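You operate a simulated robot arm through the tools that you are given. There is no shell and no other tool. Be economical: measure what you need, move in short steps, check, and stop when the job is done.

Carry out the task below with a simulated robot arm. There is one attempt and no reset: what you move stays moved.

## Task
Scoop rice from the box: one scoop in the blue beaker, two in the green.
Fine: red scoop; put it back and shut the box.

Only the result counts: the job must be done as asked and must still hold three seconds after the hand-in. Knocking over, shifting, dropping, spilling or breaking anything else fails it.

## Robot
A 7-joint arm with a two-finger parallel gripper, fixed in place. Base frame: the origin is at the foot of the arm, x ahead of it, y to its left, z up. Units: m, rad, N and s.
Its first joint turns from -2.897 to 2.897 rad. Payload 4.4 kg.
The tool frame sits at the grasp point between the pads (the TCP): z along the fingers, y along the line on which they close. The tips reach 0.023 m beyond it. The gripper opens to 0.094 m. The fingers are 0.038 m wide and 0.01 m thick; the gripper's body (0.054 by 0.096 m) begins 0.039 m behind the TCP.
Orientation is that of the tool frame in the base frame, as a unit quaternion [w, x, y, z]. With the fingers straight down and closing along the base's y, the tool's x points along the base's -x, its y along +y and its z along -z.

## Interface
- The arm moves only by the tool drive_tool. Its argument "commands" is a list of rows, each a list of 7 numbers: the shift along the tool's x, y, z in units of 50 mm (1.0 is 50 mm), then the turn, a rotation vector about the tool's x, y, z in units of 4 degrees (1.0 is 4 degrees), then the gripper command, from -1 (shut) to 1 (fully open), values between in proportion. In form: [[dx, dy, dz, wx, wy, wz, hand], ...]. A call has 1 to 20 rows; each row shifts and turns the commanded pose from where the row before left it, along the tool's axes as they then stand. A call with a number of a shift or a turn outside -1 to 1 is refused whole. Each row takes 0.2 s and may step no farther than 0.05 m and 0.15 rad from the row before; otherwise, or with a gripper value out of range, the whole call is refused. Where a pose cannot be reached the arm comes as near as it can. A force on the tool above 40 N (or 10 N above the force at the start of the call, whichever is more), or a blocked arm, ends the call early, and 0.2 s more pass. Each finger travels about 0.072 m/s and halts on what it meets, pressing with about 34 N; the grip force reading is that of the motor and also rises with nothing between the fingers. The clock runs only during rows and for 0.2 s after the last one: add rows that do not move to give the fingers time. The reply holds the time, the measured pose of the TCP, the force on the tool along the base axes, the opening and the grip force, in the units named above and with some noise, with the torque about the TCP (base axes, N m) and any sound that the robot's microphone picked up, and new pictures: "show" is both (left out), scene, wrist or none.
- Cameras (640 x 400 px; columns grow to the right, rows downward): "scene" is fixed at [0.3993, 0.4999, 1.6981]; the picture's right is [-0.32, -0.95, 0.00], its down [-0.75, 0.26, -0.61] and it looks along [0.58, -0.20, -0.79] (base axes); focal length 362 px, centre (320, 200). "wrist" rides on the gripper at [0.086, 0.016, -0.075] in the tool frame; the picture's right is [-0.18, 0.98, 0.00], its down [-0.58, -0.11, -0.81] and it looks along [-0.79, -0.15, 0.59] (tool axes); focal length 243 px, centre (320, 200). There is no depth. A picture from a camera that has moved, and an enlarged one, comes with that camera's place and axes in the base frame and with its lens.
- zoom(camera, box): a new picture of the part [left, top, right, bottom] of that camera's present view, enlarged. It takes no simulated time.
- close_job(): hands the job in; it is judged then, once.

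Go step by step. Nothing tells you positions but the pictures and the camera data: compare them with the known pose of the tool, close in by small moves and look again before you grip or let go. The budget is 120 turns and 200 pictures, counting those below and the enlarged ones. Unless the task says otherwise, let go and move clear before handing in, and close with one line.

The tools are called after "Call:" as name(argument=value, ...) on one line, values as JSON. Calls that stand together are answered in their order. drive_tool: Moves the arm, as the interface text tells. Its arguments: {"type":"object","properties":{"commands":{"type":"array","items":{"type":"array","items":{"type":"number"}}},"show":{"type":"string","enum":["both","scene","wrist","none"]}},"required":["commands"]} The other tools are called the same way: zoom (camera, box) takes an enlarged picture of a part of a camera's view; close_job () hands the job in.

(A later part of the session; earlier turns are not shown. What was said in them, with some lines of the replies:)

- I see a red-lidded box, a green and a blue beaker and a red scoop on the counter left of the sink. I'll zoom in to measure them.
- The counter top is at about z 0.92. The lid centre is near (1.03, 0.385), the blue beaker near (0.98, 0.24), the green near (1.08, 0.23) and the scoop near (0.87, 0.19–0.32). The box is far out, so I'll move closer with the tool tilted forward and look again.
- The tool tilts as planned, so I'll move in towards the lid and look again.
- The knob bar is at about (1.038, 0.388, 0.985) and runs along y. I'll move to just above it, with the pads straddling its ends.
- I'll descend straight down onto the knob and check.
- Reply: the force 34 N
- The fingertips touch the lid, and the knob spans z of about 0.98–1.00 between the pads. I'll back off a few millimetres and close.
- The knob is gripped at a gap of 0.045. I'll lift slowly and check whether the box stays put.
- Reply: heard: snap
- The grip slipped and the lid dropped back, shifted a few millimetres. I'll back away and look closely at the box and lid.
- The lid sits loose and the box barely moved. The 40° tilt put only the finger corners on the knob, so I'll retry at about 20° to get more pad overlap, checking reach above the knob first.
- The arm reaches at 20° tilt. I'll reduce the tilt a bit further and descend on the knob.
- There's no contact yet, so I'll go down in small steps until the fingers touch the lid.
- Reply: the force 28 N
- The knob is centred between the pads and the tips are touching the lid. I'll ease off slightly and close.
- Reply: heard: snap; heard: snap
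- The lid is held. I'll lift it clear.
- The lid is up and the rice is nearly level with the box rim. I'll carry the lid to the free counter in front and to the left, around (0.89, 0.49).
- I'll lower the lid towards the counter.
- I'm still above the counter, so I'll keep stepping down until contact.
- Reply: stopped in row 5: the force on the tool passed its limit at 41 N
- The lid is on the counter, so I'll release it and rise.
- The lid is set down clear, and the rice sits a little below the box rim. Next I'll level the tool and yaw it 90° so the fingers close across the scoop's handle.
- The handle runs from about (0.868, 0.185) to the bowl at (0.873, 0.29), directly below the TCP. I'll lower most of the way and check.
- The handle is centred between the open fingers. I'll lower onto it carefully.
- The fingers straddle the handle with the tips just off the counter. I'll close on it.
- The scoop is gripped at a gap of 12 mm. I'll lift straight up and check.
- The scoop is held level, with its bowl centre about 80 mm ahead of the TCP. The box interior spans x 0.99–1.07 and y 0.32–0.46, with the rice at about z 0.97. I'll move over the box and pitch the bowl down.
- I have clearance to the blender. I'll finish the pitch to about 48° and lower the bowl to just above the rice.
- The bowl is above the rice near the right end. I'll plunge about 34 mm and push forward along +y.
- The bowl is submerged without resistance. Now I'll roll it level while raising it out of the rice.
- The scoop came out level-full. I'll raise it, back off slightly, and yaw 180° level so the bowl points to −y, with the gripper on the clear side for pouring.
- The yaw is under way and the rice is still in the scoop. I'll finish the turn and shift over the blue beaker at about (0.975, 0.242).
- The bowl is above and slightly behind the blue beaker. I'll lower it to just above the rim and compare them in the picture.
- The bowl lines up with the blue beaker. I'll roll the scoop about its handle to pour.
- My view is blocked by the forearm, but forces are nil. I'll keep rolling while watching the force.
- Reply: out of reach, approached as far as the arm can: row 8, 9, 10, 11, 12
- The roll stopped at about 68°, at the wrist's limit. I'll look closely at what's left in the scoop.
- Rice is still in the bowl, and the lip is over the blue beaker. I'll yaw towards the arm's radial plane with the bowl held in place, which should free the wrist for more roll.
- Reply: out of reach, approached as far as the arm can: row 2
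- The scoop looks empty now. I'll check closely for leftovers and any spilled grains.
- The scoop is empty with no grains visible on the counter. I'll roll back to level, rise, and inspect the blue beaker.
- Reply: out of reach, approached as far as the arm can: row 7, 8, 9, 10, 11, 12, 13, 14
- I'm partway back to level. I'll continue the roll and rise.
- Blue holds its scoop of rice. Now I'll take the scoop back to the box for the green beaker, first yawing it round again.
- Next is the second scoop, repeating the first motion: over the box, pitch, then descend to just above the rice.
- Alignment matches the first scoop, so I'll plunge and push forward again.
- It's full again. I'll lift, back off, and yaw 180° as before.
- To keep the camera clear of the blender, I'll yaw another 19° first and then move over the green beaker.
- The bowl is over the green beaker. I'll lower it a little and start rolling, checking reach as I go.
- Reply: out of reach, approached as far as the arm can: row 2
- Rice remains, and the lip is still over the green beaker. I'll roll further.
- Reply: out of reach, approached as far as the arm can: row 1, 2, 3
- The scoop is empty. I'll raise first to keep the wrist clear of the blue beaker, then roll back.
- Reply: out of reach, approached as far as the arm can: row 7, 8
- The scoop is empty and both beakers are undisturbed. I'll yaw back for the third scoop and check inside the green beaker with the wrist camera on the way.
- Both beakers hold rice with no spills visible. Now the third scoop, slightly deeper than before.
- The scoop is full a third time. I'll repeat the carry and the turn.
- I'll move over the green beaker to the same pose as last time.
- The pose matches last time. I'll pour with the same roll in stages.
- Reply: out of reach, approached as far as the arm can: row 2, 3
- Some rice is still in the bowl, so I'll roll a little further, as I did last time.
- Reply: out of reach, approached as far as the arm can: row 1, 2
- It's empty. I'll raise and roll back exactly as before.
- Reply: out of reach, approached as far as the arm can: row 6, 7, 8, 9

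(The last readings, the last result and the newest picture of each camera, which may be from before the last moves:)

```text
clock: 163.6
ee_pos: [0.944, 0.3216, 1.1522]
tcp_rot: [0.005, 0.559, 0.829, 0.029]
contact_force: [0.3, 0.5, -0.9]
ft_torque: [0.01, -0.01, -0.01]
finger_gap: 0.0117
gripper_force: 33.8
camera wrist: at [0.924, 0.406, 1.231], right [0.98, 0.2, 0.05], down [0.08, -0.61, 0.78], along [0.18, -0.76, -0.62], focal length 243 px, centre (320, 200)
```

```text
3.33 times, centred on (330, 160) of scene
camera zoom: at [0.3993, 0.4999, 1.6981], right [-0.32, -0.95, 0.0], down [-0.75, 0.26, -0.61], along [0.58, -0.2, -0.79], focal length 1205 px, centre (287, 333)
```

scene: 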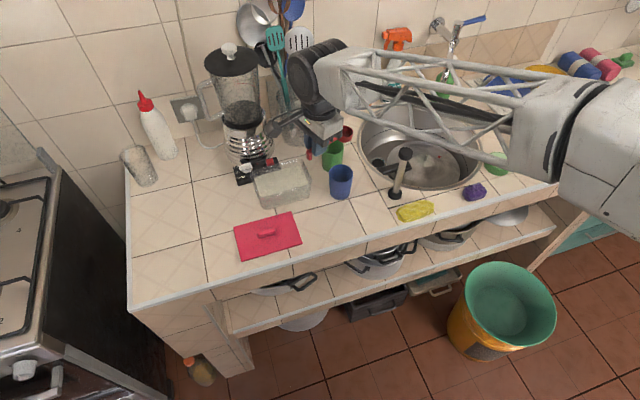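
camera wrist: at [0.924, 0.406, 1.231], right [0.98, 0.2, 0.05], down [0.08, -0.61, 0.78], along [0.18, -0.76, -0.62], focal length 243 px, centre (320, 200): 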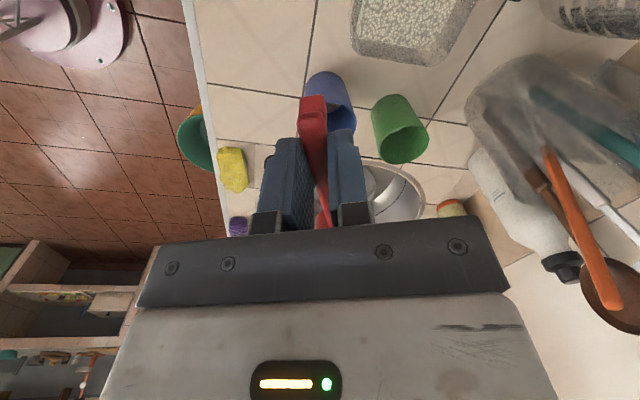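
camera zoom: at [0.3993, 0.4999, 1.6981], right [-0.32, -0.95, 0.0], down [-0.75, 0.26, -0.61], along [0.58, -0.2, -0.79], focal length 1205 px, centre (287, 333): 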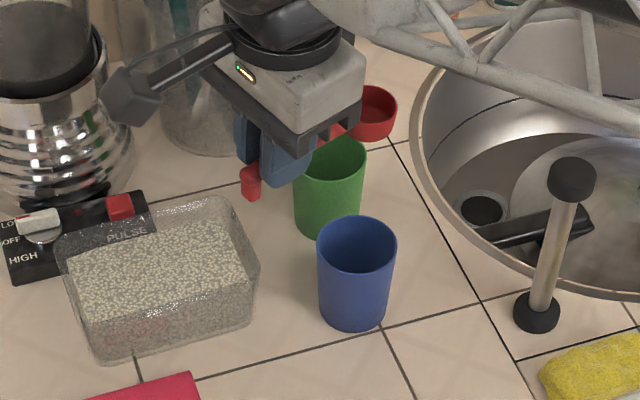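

Still empty, and no spill. I'll correct the small tilt and yaw back to the scoop's original heading.

Call:
drive_tool(commands=[[0, 0, 0, 0.77, -0.345, 0, -1], [0, 0, 0, 0, 0, -1, -1], [0, 0, 0, 0, 0, -1, -1], [0, 0, 0, 0, 0, -1, -1], [0, 0, 0, 0, 0, -1, -1], [0, 0, 0, 0, 0, -1, -1], [0, 0, 0, 0, 0, -1, -1], [0, 0, 0, 0, 0, -1, -1], [0, 0, 0, 0, 0, -1, -1], [0, 0, 0, 0, 0, -1, -1], [0, 0, 0, 0, 0, -1, -1], [0, 0, 0, 0, 0, -1, -1], [0, 0, 0, 0, 0, -1, -1], [0, 0, 0, 0, 0, -1, -1], [0, 0, 0, 0, 0, -1, -1], [0, 0, 0, 0, 0, -1, -1], [0, 0, 0, 0, 0, -1, -1], [0, 0, 0, 0, 0, -1, -1], [0, 0, 0, 0, 0, -1, -1], [0, 0, 0, 0, 0, -1, -1]], show="none")

Call:
drive_tool(commands=[[0, 0, 0, 0, 0, -1, -1], [0, 0, 0, 0, 0, -1, -1], [0, 0, 0, 0, 0, -1, -1], [0, 0, 0, 0, 0, -1, -1], [0, 0, 0, 0, 0, -1, -1], [0, 0, 0, 0, 0, -1, -1], [0, 0, 0, 0, 0, -1, -1], [0, 0, 0, 0, 0, -1, -1], [0, 0, 0, 0, 0, -1, -1], [0, 0, 0, 0, 0, -1, -1], [0, 0, 0, 0, 0, -1, -1], [0, 0, 0, 0, 0, -1, -1], [0, 0, 0, 0, 0, -1, -1], [0, 0, 0, 0, 0, -1, -1], [0, 0, 0, 0, 0, -1, -1], [0, 0, 0, 0, 0, -1, -1], [0, 0, 0, 0, 0, -1, -1], [0, 0, 0, 0, 0, -1, -1], [0, 0, 0, 0, 0, -1, -1], [0, 0, 0, 0, 0, -0.9, -1]], show="none")

```text
clock: 167.8
ee_pos: [0.9456, 0.324, 1.1526]
tcp_rot: [0.0, -0.069, 0.998, 0.0]
contact_force: [0.2, -0.3, 0.4]
ft_torque: [-0.02, 0.07, -0.01]
finger_gap: 0.0118
gripper_force: 33.7
```

```text
clock: 172.0
ee_pos: [0.9461, 0.3218, 1.1513]
tcp_rot: [-0.001, -0.692, 0.722, 0.0]
contact_force: [0.1, 0.1, -0.3]
ft_torque: [0.02, 0.0, 0.02]
finger_gap: 0.0118
gripper_force: 33.7
```

The heading matches the original grasp exactly. I'll move over the pick-up spot and descend most of the way.

Call:
drive_tool(commands=[[0.551, 0.361, 0, 0, 0, 0, -1], [0.551, 0.361, 0, 0, 0, 0, -1], [0.551, 0.361, 0, 0, 0, 0, -1], [0.551, 0.361, 0, 0, 0, 0, -1], [0, 0, 0.706, 0, 0, 0, -1], [0, 0, 0.706, 0, 0, 0, -1], [0, 0, 0.706, 0, 0, 0, -1], [0, 0, 0.706, 0, 0, 0, -1], [0, 0, 0.706, 0, 0, 0, -1], [0, 0, 0, 0, 0, 0, -1]], show="none")

Call:
zoom(camera="scene", box=[300, 150, 420, 240])

```text
clock: 174.2
ee_pos: [0.869, 0.2191, 0.9769]
tcp_rot: [0.0, -0.692, 0.722, 0.0]
contact_force: [0.1, 0.5, -0.8]
ft_torque: [-0.04, 0.01, -0.03]
finger_gap: 0.0117
gripper_force: 33.7
```

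```text
4.44 times, centred on (360, 195) of scene
camera zoom: at [0.3993, 0.4999, 1.6981], right [-0.32, -0.95, 0.0], down [-0.75, 0.26, -0.61], along [0.58, -0.2, -0.79], focal length 1607 px, centre (142, 222)
```

zoom: 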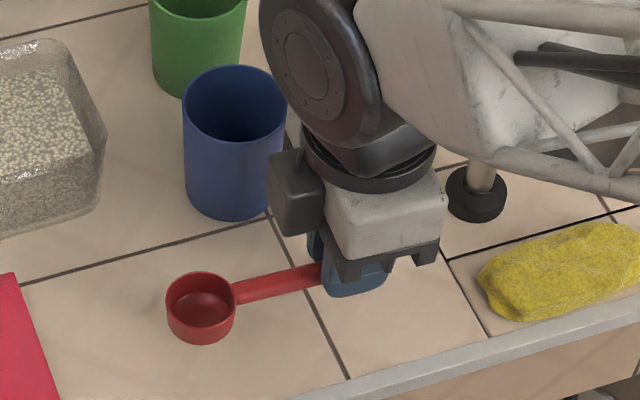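

I'll correct 4 mm in y and lower to the original height.

Call:
drive_tool(commands=[[0.08, 0, 0.2, 0, 0, 0, -1], [0, 0, 0.2, 0, 0, 0, -1], [0, 0, 0.14, 0, 0, 0, -1], [0, 0, 0.06, 0, 0, 0, -1], [0, 0, 0, 0, 0, 0, -1]], show="none")

Call:
zoom(camera="scene", box=[320, 180, 400, 240])

```text
clock: 175.4
ee_pos: [0.8688, 0.2118, 0.9461]
tcp_rot: [0.001, -0.692, 0.722, 0.0]
contact_force: [-2.5, 0.4, 23.5]
ft_torque: [0.4, 0.0, 0.18]
finger_gap: 0.0121
gripper_force: 33.5
```

```text
6.67 times, centred on (360, 210) of scene
camera zoom: at [0.3993, 0.4999, 1.6981], right [-0.32, -0.95, 0.0], down [-0.75, 0.26, -0.61], along [0.58, -0.2, -0.79], focal length 2410 px, centre (53, 133)
```

zoom: 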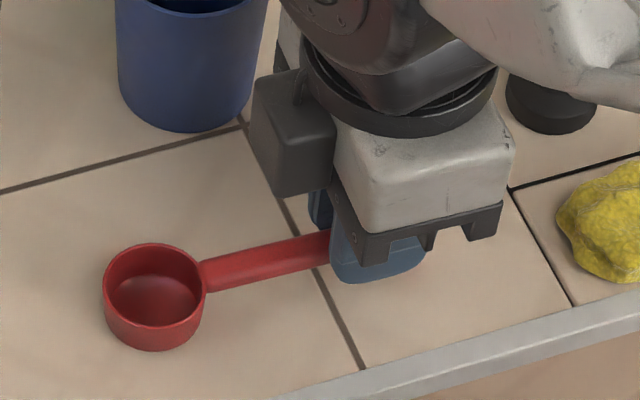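

The scoop rests on the counter within about 3 mm of its original place. I'll open and rise.

Call:
drive_tool(commands=[[0, 0, -0.02, 0, 0, 0, -0.7], [0, 0, 0, 0, 0, 0, -0.4], [0, 0, 0, 0, 0, 0, 0], [0, 0, 0, 0, 0, 0, 0.5], [0, 0, 0, 0, 0, 0, 1], [0, 0, 0, 0, 0, 0, 1], [0, 0, -0.4, 0, 0, 0, 1], [0, 0, -0.8, 0, 0, 0, 1], [0, 0, -0.8, 0, 0, 0, 1], [0, 0, -0.8, 0, 0, 0, 1], [0, 0, -0.8, 0, 0, 0, 1], [0, 0, 0, 0, 0, 0, 1]], show="both")

Call:
zoom(camera="scene", box=[220, 120, 420, 245])

```text
clock: 178.0
ee_pos: [0.8694, 0.2092, 1.1256]
tcp_rot: [0.0, -0.693, 0.721, 0.001]
contact_force: [0.1, 0.2, -0.7]
ft_torque: [-0.02, 0.03, -0.02]
finger_gap: 0.0939
gripper_force: 0.1
camera wrist: at [0.8495, 0.1237, 1.2019], right [-0.97, 0.23, 0.0], down [0.13, 0.58, 0.81], along [0.18, 0.79, -0.59], focal length 243 px, centre (320, 200)
```

scene: 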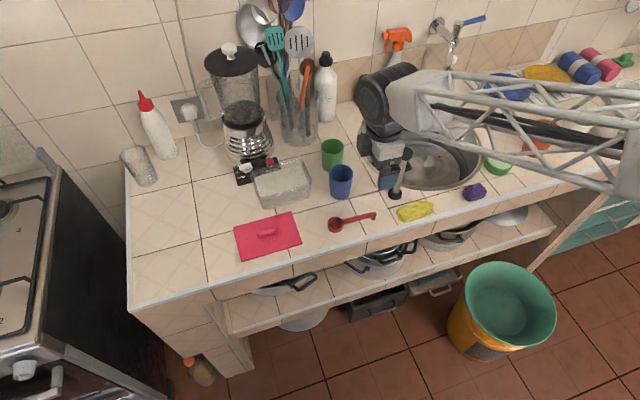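
wrist: 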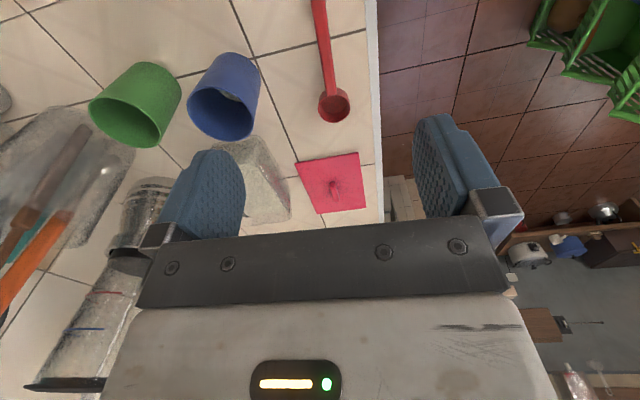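

```text
3.20 times, centred on (320, 182) of scene
camera zoom: at [0.3993, 0.4999, 1.6981], right [-0.32, -0.95, 0.0], down [-0.75, 0.26, -0.61], along [0.58, -0.2, -0.79], focal length 1157 px, centre (320, 256)
```

zoom: 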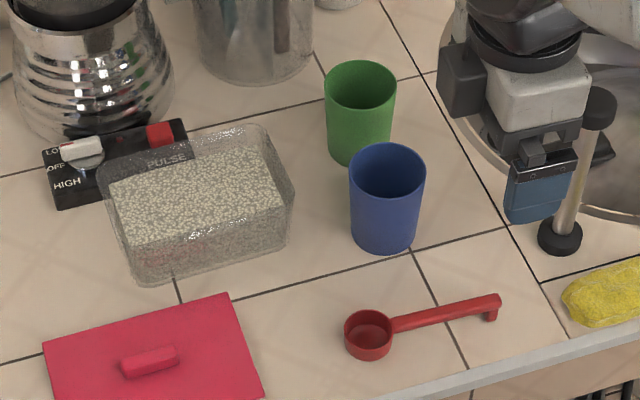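

Both beakers, the box and the scoop are in place. Now I'll turn back to the default yaw to fetch the lid.

Call:
drive_tool(commands=[[0, 0, 0, 0, 0, 1, 1], [0, 0, 0, 0, 0, 1, 1], [0, 0, 0, 0, 0, 1, 1], [0, 0, 0, 0, 0, 1, 1], [0, 0, 0, 0, 0, 1, 1], [0, 0, 0, 0, 0, 1, 1], [0, 0, 0, 0, 0, 1, 1], [0, 0, 0, 0, 0, 1, 1], [0, 0, 0, 0, 0, 1, 1], [0, 0, 0, 0, 0, 1, 1], [0, 0, 0, 0, 0, 1, 1], [0, 0, 0, 0, 0, 1, 1], [0, 0, 0, 0, 0, 1, 1], [0, 0, 0, 0, 0, 1, 1], [0, 0, 0, 0, 0, 1, 1], [0, 0, 0, 0, 0, 1, 1], [0, 0, 0, 0, 0, 1, 1], [0, 0, 0, 0, 0, 1, 1], [0, 0, 0, 0, 0, 1, 1], [0, 0, 0, 0, 0, 1, 1]], show="none")

Call:
drive_tool(commands=[[0, 0, 0, 0, 0, 1, 1], [0, 0, 0, 0, 0, 0.9, 1], [0, 0, 0, 0, -1, 0, 1], [0, 0, 0, 0, -1, 0, 1], [0, 0, 0, 0, -1, 0, 1], [-0.1, 0.94, 0, 0, 0, 0, 1], [-0.1, 0.94, 0, 0, 0, 0, 1], [-0.1, 0.94, 0, 0, 0, 0, 1], [-0.1, 0.94, 0, 0, 0, 0, 1], [-0.1, 0.94, 0, 0, 0, 0, 1], [-0.1, 0.94, 0, 0, 0, 0, 1], [0, 0, 0, 0, 0, 0, 1]], show="none")

```text
clock: 182.2
ee_pos: [0.8698, 0.2105, 1.1265]
tcp_rot: [0.0, -0.065, 0.998, 0.0]
contact_force: [-0.3, -0.4, -0.1]
ft_torque: [0.01, 0.02, -0.02]
finger_gap: 0.094
gripper_force: 0.1
```

```text
clock: 184.8
ee_pos: [0.8998, 0.4949, 1.132]
tcp_rot: [0.105, 0.0, 0.995, 0.001]
contact_force: [-0.2, -0.4, 0.9]
ft_torque: [0.01, 0.04, -0.02]
finger_gap: 0.0941
gripper_force: 0.1
```

Call:
drive_tool(commands=[[0.12, -0.016, 0.65, 0, 0, 0, 1], [0.12, -0.016, 0.65, 0, 0, 0, 1], [0.12, -0.016, 0.65, 0, 0, 0, 1], [0.12, -0.016, 0.65, 0, 0, 0, 1], [0.12, -0.016, 0.65, 0, 0, 0, 1], [0, 0, 0, 0, 0, 0, 1]], show="wrist")

```text
clock: 186.2
ee_pos: [0.9036, 0.4918, 0.9649]
tcp_rot: [0.104, 0.0, 0.995, 0.0]
contact_force: [0.1, 0.7, 0.4]
ft_torque: [-0.02, 0.0, -0.01]
finger_gap: 0.094
gripper_force: 0.0
camera wrist: at [0.8035, 0.5076, 1.0214], right [0.18, 0.98, 0.04], down [0.4, -0.11, 0.91], along [0.9, -0.15, -0.41], focal length 243 px, centre (320, 200)
```

wrist: 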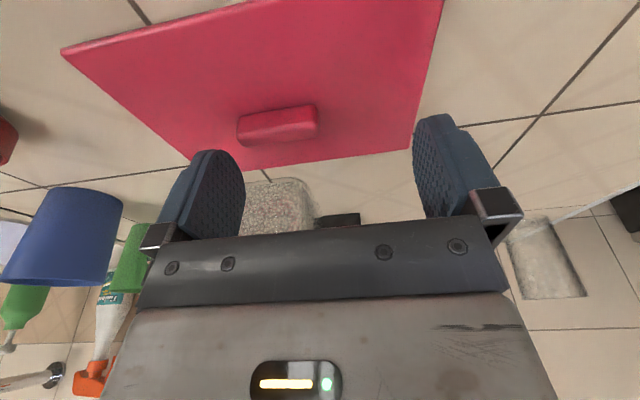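

The lid's knob is about 22 mm to the −y side of the gripper, so I'll realign before going down.

Call:
drive_tool(commands=[[0, -0.23, 0, 0, 0, 0, 1], [0, -0.23, 0, 0, 0, 0, 1], [0.02, 0, 0.1, 0, 0, 0, 1], [0.02, 0, 0.1, 0, 0, 0, 1], [0, 0, 0, 0, 0, 0, 1]], show="wrist")

```text
clock: 187.4
ee_pos: [0.9023, 0.4667, 0.9571]
tcp_rot: [0.104, -0.001, 0.995, 0.0]
contact_force: [-0.1, 0.2, 0.5]
ft_torque: [-0.05, 0.0, -0.01]
finger_gap: 0.094
gripper_force: 0.1
camera wrist: at [0.8021, 0.4834, 1.0118], right [0.18, 0.98, 0.04], down [0.4, -0.11, 0.91], along [0.9, -0.15, -0.41], focal length 243 px, centre (320, 200)
```

wrist: 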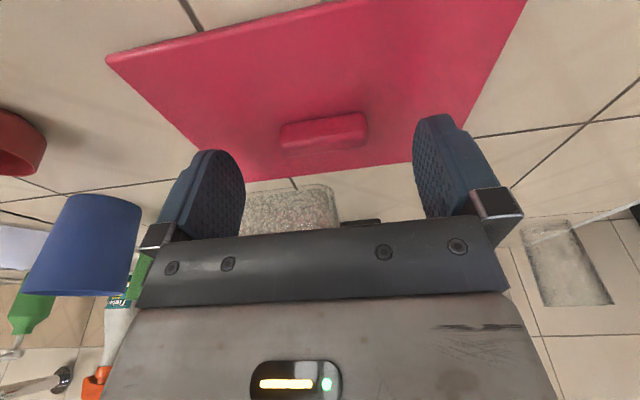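

Call:
drive_tool(commands=[[0.02, 0.03, 0.098, 0, 0, 0, 1], [0.02, 0.03, 0.098, 0, 0, 0, 1], [0, 0, 0, 0, 0, 0, 1]], show="wrist")

```text
clock: 188.2
ee_pos: [0.9023, 0.4708, 0.9465]
tcp_rot: [0.104, 0.0, 0.995, 0.0]
contact_force: [-0.1, -0.3, 0.0]
ft_torque: [-0.04, -0.01, -0.01]
finger_gap: 0.0939
gripper_force: 0.1
camera wrist: at [0.8021, 0.4868, 1.002], right [0.18, 0.98, 0.04], down [0.4, -0.11, 0.91], along [0.9, -0.15, -0.41], focal length 243 px, centre (320, 200)
```

wrist: 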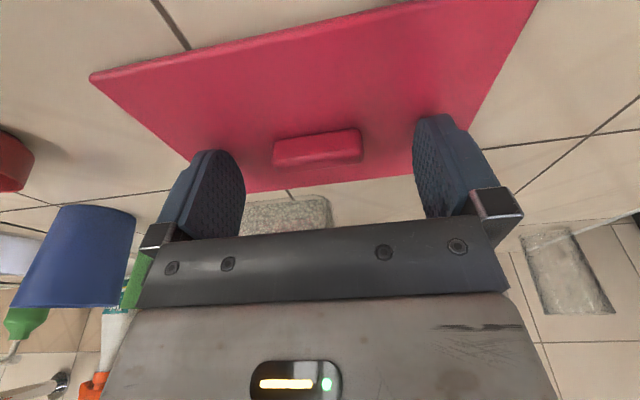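

The view matches the earlier good grip. I'll close and lift slightly.

Call:
drive_tool(commands=[[0, 0, 0, 0, 0, 0, 0.3], [0, 0, 0, 0, 0, 0, 0], [0, 0, 0, 0, 0, 0, -0.5], [0, 0, 0, 0, 0, 0, -1], [0, 0, 0, 0, 0, 0, -1], [0, 0, 0, 0, 0, 0, -1], [-0.02, 0, -0.1, 0, 0, 0, -1], [-0.02, 0, -0.1, 0, 0, 0, -1], [-0.05, 0, -0.235, 0, 0, 0, -1], [-0.05, 0, -0.235, 0, 0, 0, -1]], show="wrist")

```text
clock: 190.4
ee_pos: [0.9031, 0.4694, 0.9802]
tcp_rot: [0.105, -0.001, 0.995, 0.0]
contact_force: [-0.2, -0.8, -0.3]
ft_torque: [0.0, -0.03, 0.0]
finger_gap: 0.0447
gripper_force: 33.8
camera wrist: at [0.8026, 0.4862, 1.0367], right [0.18, 0.98, 0.04], down [0.4, -0.11, 0.91], along [0.9, -0.15, -0.41], focal length 243 px, centre (320, 200)
```

wrist: 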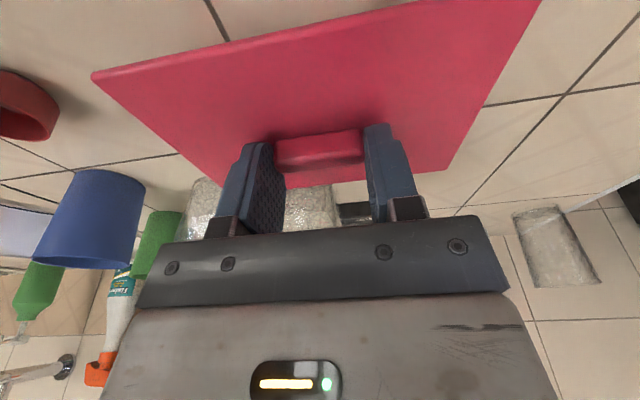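

The lid is held. I'll raise it and carry it back over the box.

Call:
drive_tool(commands=[[-0.125, 0, -0.587, 0, 0, 0, -1], [-0.125, 0, -0.587, 0, 0, 0, -1], [-0.125, 0, -0.587, 0, 0, 0, -1], [-0.5, -0.312, 0.107, 0, 0, 0, -1], [-0.5, -0.312, 0.107, 0, 0, 0, -1], [-0.5, -0.312, 0.107, 0, 0, 0, -1], [-0.5, -0.312, 0.107, 0, 0, 0, -1], [-0.5, -0.312, 0.107, 0, 0, 0, -1], [0, 0, 0, 0, 0, 0, -1]], show="both")

Call:
zoom(camera="scene", box=[220, 120, 420, 245])

```text
clock: 192.4
ee_pos: [1.0319, 0.3909, 1.0739]
tcp_rot: [0.104, 0.0, 0.995, 0.0]
contact_force: [0.2, 0.6, 1.0]
ft_torque: [0.0, 0.0, 0.03]
finger_gap: 0.0447
gripper_force: 34.0
camera wrist: at [0.932, 0.4083, 1.1291], right [0.18, 0.98, 0.04], down [0.4, -0.11, 0.91], along [0.9, -0.15, -0.41], focal length 243 px, centre (320, 200)
```

scene: 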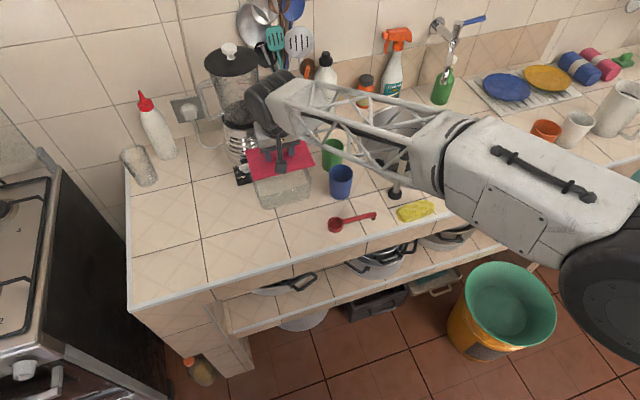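
wrist: 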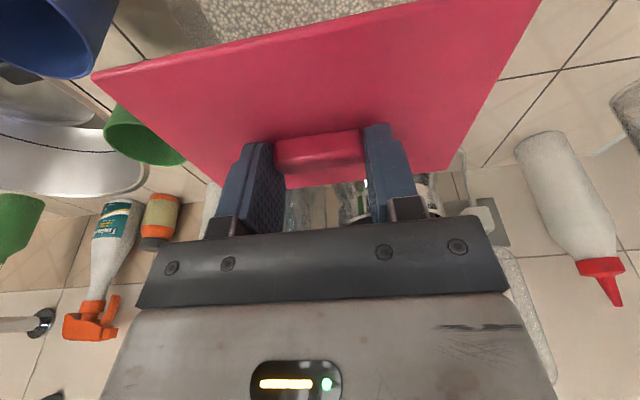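

```text
3.20 times, centred on (320, 182) of scene
camera zoom: at [0.3993, 0.4999, 1.6981], right [-0.32, -0.95, 0.0], down [-0.75, 0.26, -0.61], along [0.58, -0.2, -0.79], focal length 1157 px, centre (320, 256)
```

zoom: 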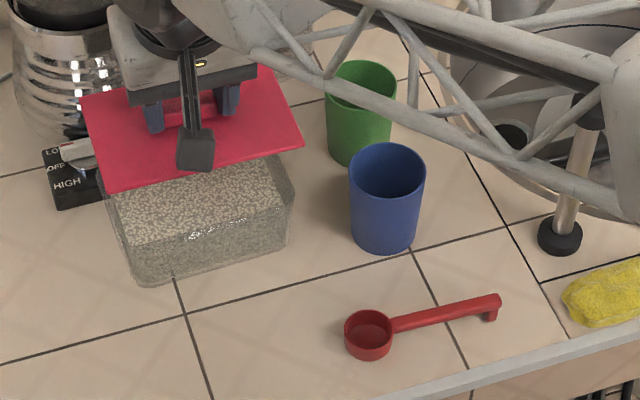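

I'll lower the lid to just above the rim and compare alignment.

Call:
drive_tool(commands=[[0.048, 0, 0.225, 0, 0, 0, -1], [0.048, 0, 0.225, 0, 0, 0, -1], [0.048, 0, 0.225, 0, 0, 0, -1], [0.048, 0, 0.225, 0, 0, 0, -1], [0.048, 0, 0.225, 0, 0, 0, -1], [0, 0, 0, 0, 0, 0, -1]], show="none")

Call:
zoom(camera="scene", box=[220, 120, 420, 245])

```text
clock: 193.8
ee_pos: [1.0298, 0.3925, 1.0147]
tcp_rot: [0.104, 0.001, 0.995, 0.0]
contact_force: [-0.6, 0.6, 0.2]
ft_torque: [0.01, 0.0, -0.02]
finger_gap: 0.0447
gripper_force: 34.1
```

```text
3.20 times, centred on (320, 182) of scene
camera zoom: at [0.3993, 0.4999, 1.6981], right [-0.32, -0.95, 0.0], down [-0.75, 0.26, -0.61], along [0.58, -0.2, -0.79], focal length 1157 px, centre (320, 256)
```

zoom: 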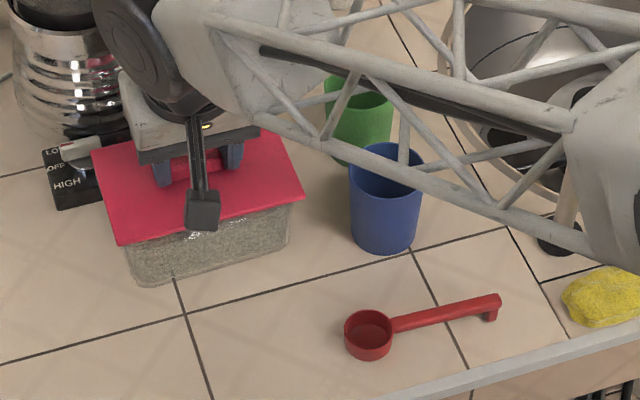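

The lid's overhang on the box matches the original. I'll lower until it seats.

Call:
drive_tool(commands=[[0.0083, 0, 0.039, 0, 0, 0, -1], [0.0083, 0, 0.039, 0, 0, 0, -1], [0.0042, 0, 0.02, 0, 0, 0, -1], [0, 0, 0, 0, 0, 0, -1]], show="none")

```text
clock: 194.8
ee_pos: [1.0294, 0.3925, 1.0089]
tcp_rot: [0.104, 0.0, 0.995, -0.001]
contact_force: [-1.1, 2.9, 1.7]
ft_torque: [0.03, 0.02, 0.04]
finger_gap: 0.0448
gripper_force: 33.8
```

Call:
drive_tool(commands=[[0.0062, 0, 0.03, 0, 0, 0, -1], [0, 0, 0, 0, 0, 0, -1]], show="wrist")

Call:
zoom(camera="scene", box=[230, 145, 330, 220])

```text
clock: 195.4
ee_pos: [1.0293, 0.392, 1.0102]
tcp_rot: [0.106, 0.0, 0.994, 0.001]
contact_force: [0.8, 3.3, 11.4]
ft_torque: [0.05, 0.13, 0.07]
finger_gap: 0.0448
gripper_force: 33.6
camera wrist: at [0.9296, 0.4085, 1.0649], right [0.18, 0.98, 0.04], down [0.4, -0.11, 0.91], along [0.9, -0.15, -0.41], focal length 243 px, centre (320, 200)
```

wrist: 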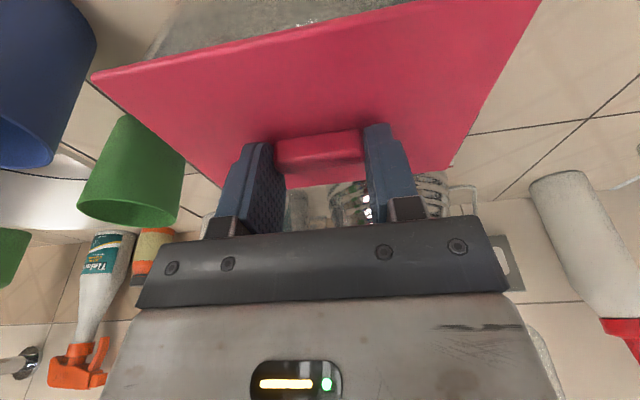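

```text
5.33 times, centred on (280, 182) of scene
camera zoom: at [0.3993, 0.4999, 1.6981], right [-0.32, -0.95, 0.0], down [-0.75, 0.26, -0.61], along [0.58, -0.2, -0.79], focal length 1928 px, centre (533, 293)
```

zoom: 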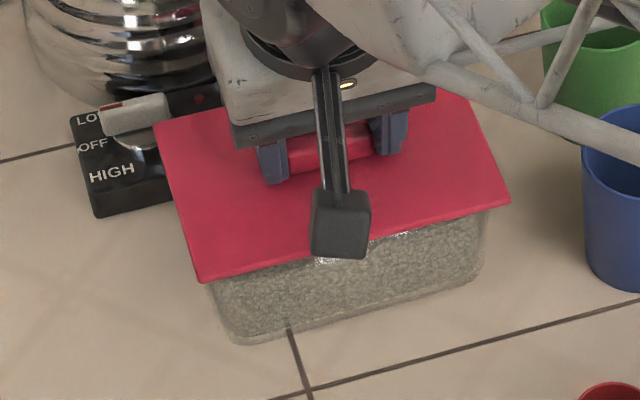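

The lid is on the rim, but the "snap" sounds earlier suggest it clips on. I'll press gently straight down and listen.

Call:
drive_tool(commands=[[0.004, 0, 0.02, 0, 0, 0, -1], [0.004, 0, 0.02, 0, 0, 0, -1], [0, 0, 0, 0, 0, 0, -1]], show="none")

```text
clock: 196.2
ee_pos: [1.0296, 0.3934, 1.009]
tcp_rot: [0.106, 0.0, 0.994, 0.001]
contact_force: [-0.3, -1.0, 2.2]
ft_torque: [-0.04, 0.06, 0.08]
finger_gap: 0.0451
gripper_force: 34.1
stopped in row 3: the force on the tool passed its limit at 41 N (the readings are from after the stop); the commanded pose is now the measured one
```

I pressed to 40 N with no snap. I'll release, listen, and look at how the lid sits.

Call:
drive_tool(commands=[[0, 0, 0, 0, 0, 0, -0.6], [0, 0, 0, 0, 0, 0, -0.3], [0, 0, 0, 0, 0, 0, 0.2], [0, 0, 0, 0, 0, 0, 0.6], [0, 0, 0, 0, 0, 0, 1], [0, 0, 0, 0, 0, 0, 1], [0, 0, 0, 0, 0, 0, 1]], show="none")

Call:
drive_tool(commands=[[-0.05, 0, -0.235, 0, 0, 0, 1], [-0.05, 0, -0.235, 0, 0, 0, 1], [-0.125, 0, -0.587, 0, 0, 0, 1], [-0.125, 0, -0.587, 0, 0, 0, 1], [0.5, -0.5, -0.5, 0, 0, 0, 1], [0.5, -0.5, -0.5, 0, 0, 0, 1], [0.5, -0.5, -0.5, 0, 0, 0, 1], [0, 0, 0, 0, 0, 0, 1]], show="wrist")

Call:
zoom(camera="scene", box=[220, 120, 420, 245])

Call:
zoom(camera="scene", box=[230, 145, 330, 220])

```text
clock: 197.8
ee_pos: [1.0312, 0.3928, 1.009]
tcp_rot: [0.106, 0.0, 0.994, 0.001]
contact_force: [-0.2, 3.4, 9.5]
ft_torque: [-0.1, 0.14, -0.07]
finger_gap: 0.0925
gripper_force: 0.1
heard: snap
```

```text
clock: 199.6
ee_pos: [0.9395, 0.3171, 1.1492]
tcp_rot: [0.106, 0.001, 0.994, 0.0]
contact_force: [0.1, -1.0, -0.2]
ft_torque: [0.0, 0.01, 0.01]
finger_gap: 0.0939
gripper_force: 0.1
camera wrist: at [0.8393, 0.3324, 1.2049], right [0.18, 0.98, 0.04], down [0.4, -0.11, 0.91], along [0.9, -0.15, -0.41], focal length 243 px, centre (320, 200)
```

wrist: 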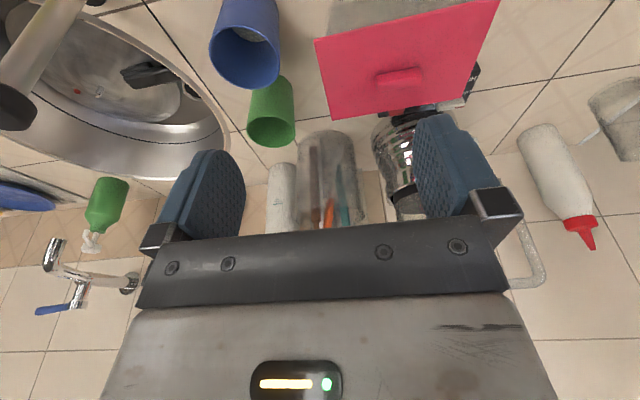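

```text
3.20 times, centred on (320, 182) of scene
camera zoom: at [0.3993, 0.4999, 1.6981], right [-0.32, -0.95, 0.0], down [-0.75, 0.26, -0.61], along [0.58, -0.2, -0.79], focal length 1157 px, centre (320, 256)
```

zoom: 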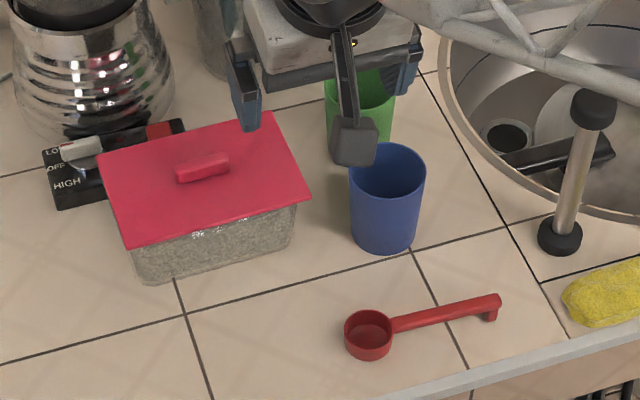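

```text
5.33 times, centred on (280, 182) of scene
camera zoom: at [0.3993, 0.4999, 1.6981], right [-0.32, -0.95, 0.0], down [-0.75, 0.26, -0.61], along [0.58, -0.2, -0.79], focal length 1928 px, centre (533, 293)
```

zoom: 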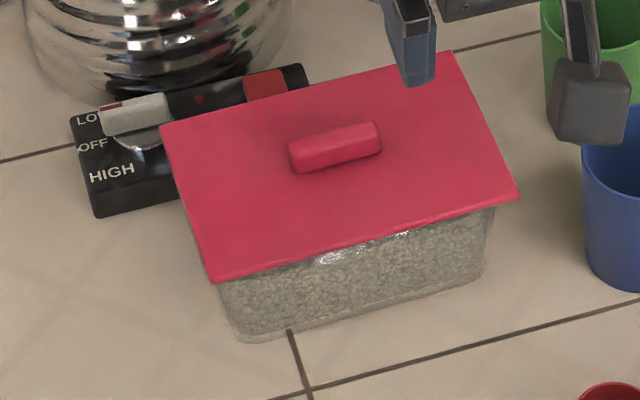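

A snap was heard as I let go, and the lid now lies flat, covering the box. I'll retreat well clear and take a last look.

Call:
drive_tool(commands=[[0.5, -0.6, -0.6, 0, 0, 0, 1], [0.5, -0.6, -0.6, 0, 0, 0, 1], [0.5, -0.6, -0.6, 0, 0, 0, 1], [0.5, -0.6, -0.6, 0, 0, 0, 1], [0.5, -0.6, -0.6, 0, 0, 0, 1], [0, 0, 0, 0, 0, 0, 1]], show="both")

Call:
zoom(camera="scene", box=[220, 110, 420, 235])

Call:
zoom(camera="scene", box=[240, 150, 320, 215])

```text
clock: 201.0
ee_pos: [0.787, 0.1666, 1.2696]
tcp_rot: [0.106, -0.001, 0.994, 0.001]
contact_force: [-1.0, 0.2, 1.0]
ft_torque: [0.02, 0.01, 0.01]
finger_gap: 0.0942
gripper_force: 0.1
camera wrist: at [0.6863, 0.1833, 1.3255], right [0.18, 0.98, 0.04], down [0.4, -0.11, 0.91], along [0.9, -0.15, -0.41], focal length 243 px, centre (320, 200)
```

scene: 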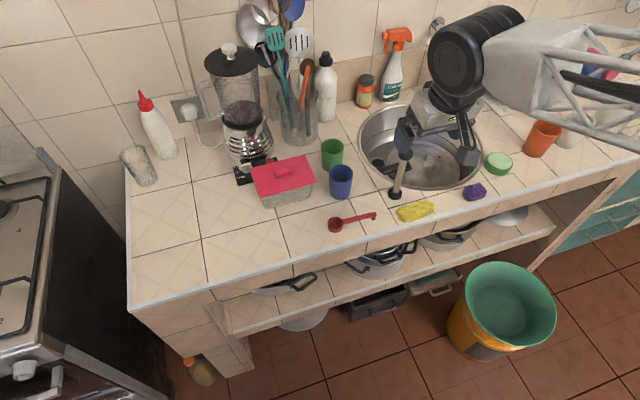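
wrist: 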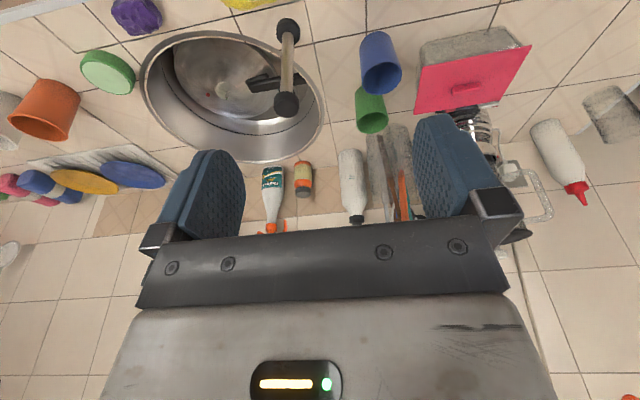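

```text
3.20 times, centred on (320, 172) of scene
camera zoom: at [0.3993, 0.4999, 1.6981], right [-0.32, -0.95, 0.0], down [-0.75, 0.26, -0.61], along [0.58, -0.2, -0.79], focal length 1157 px, centre (320, 288)
```

zoom: 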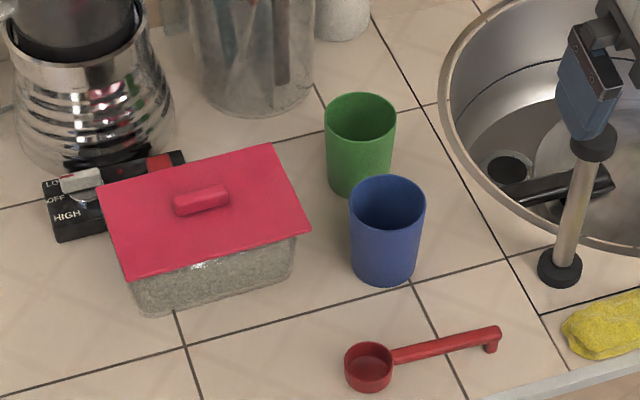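

```text
6.15 times, centred on (280, 182) of scene
camera zoom: at [0.3993, 0.4999, 1.6981], right [-0.32, -0.95, 0.0], down [-0.75, 0.26, -0.61], along [0.58, -0.2, -0.79], focal length 2225 px, centre (566, 308)
```

zoom: 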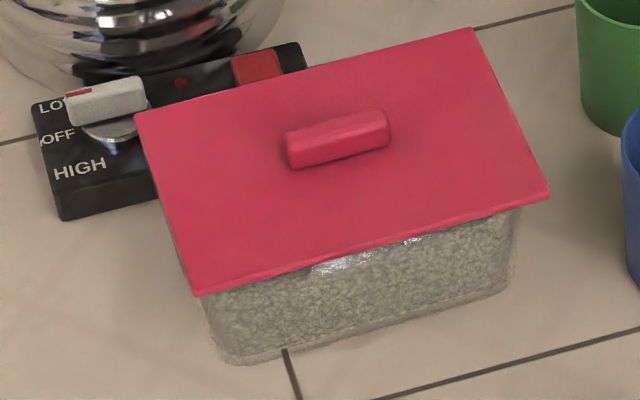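

The lid is on and flat, the scoop is back in its place, the beakers haven't moved, I see no spilled grains, and the arm is clear. Handing in.

Call:
close_job()

```text
The job is handed in.
```

I put one scoop of rice in the blue beaker and two in the green, set the red scoop back within a few millimetres of where it was, and closed the box. I saw no spilled grains; the lid sits about 5 mm further back than before but covers the box.
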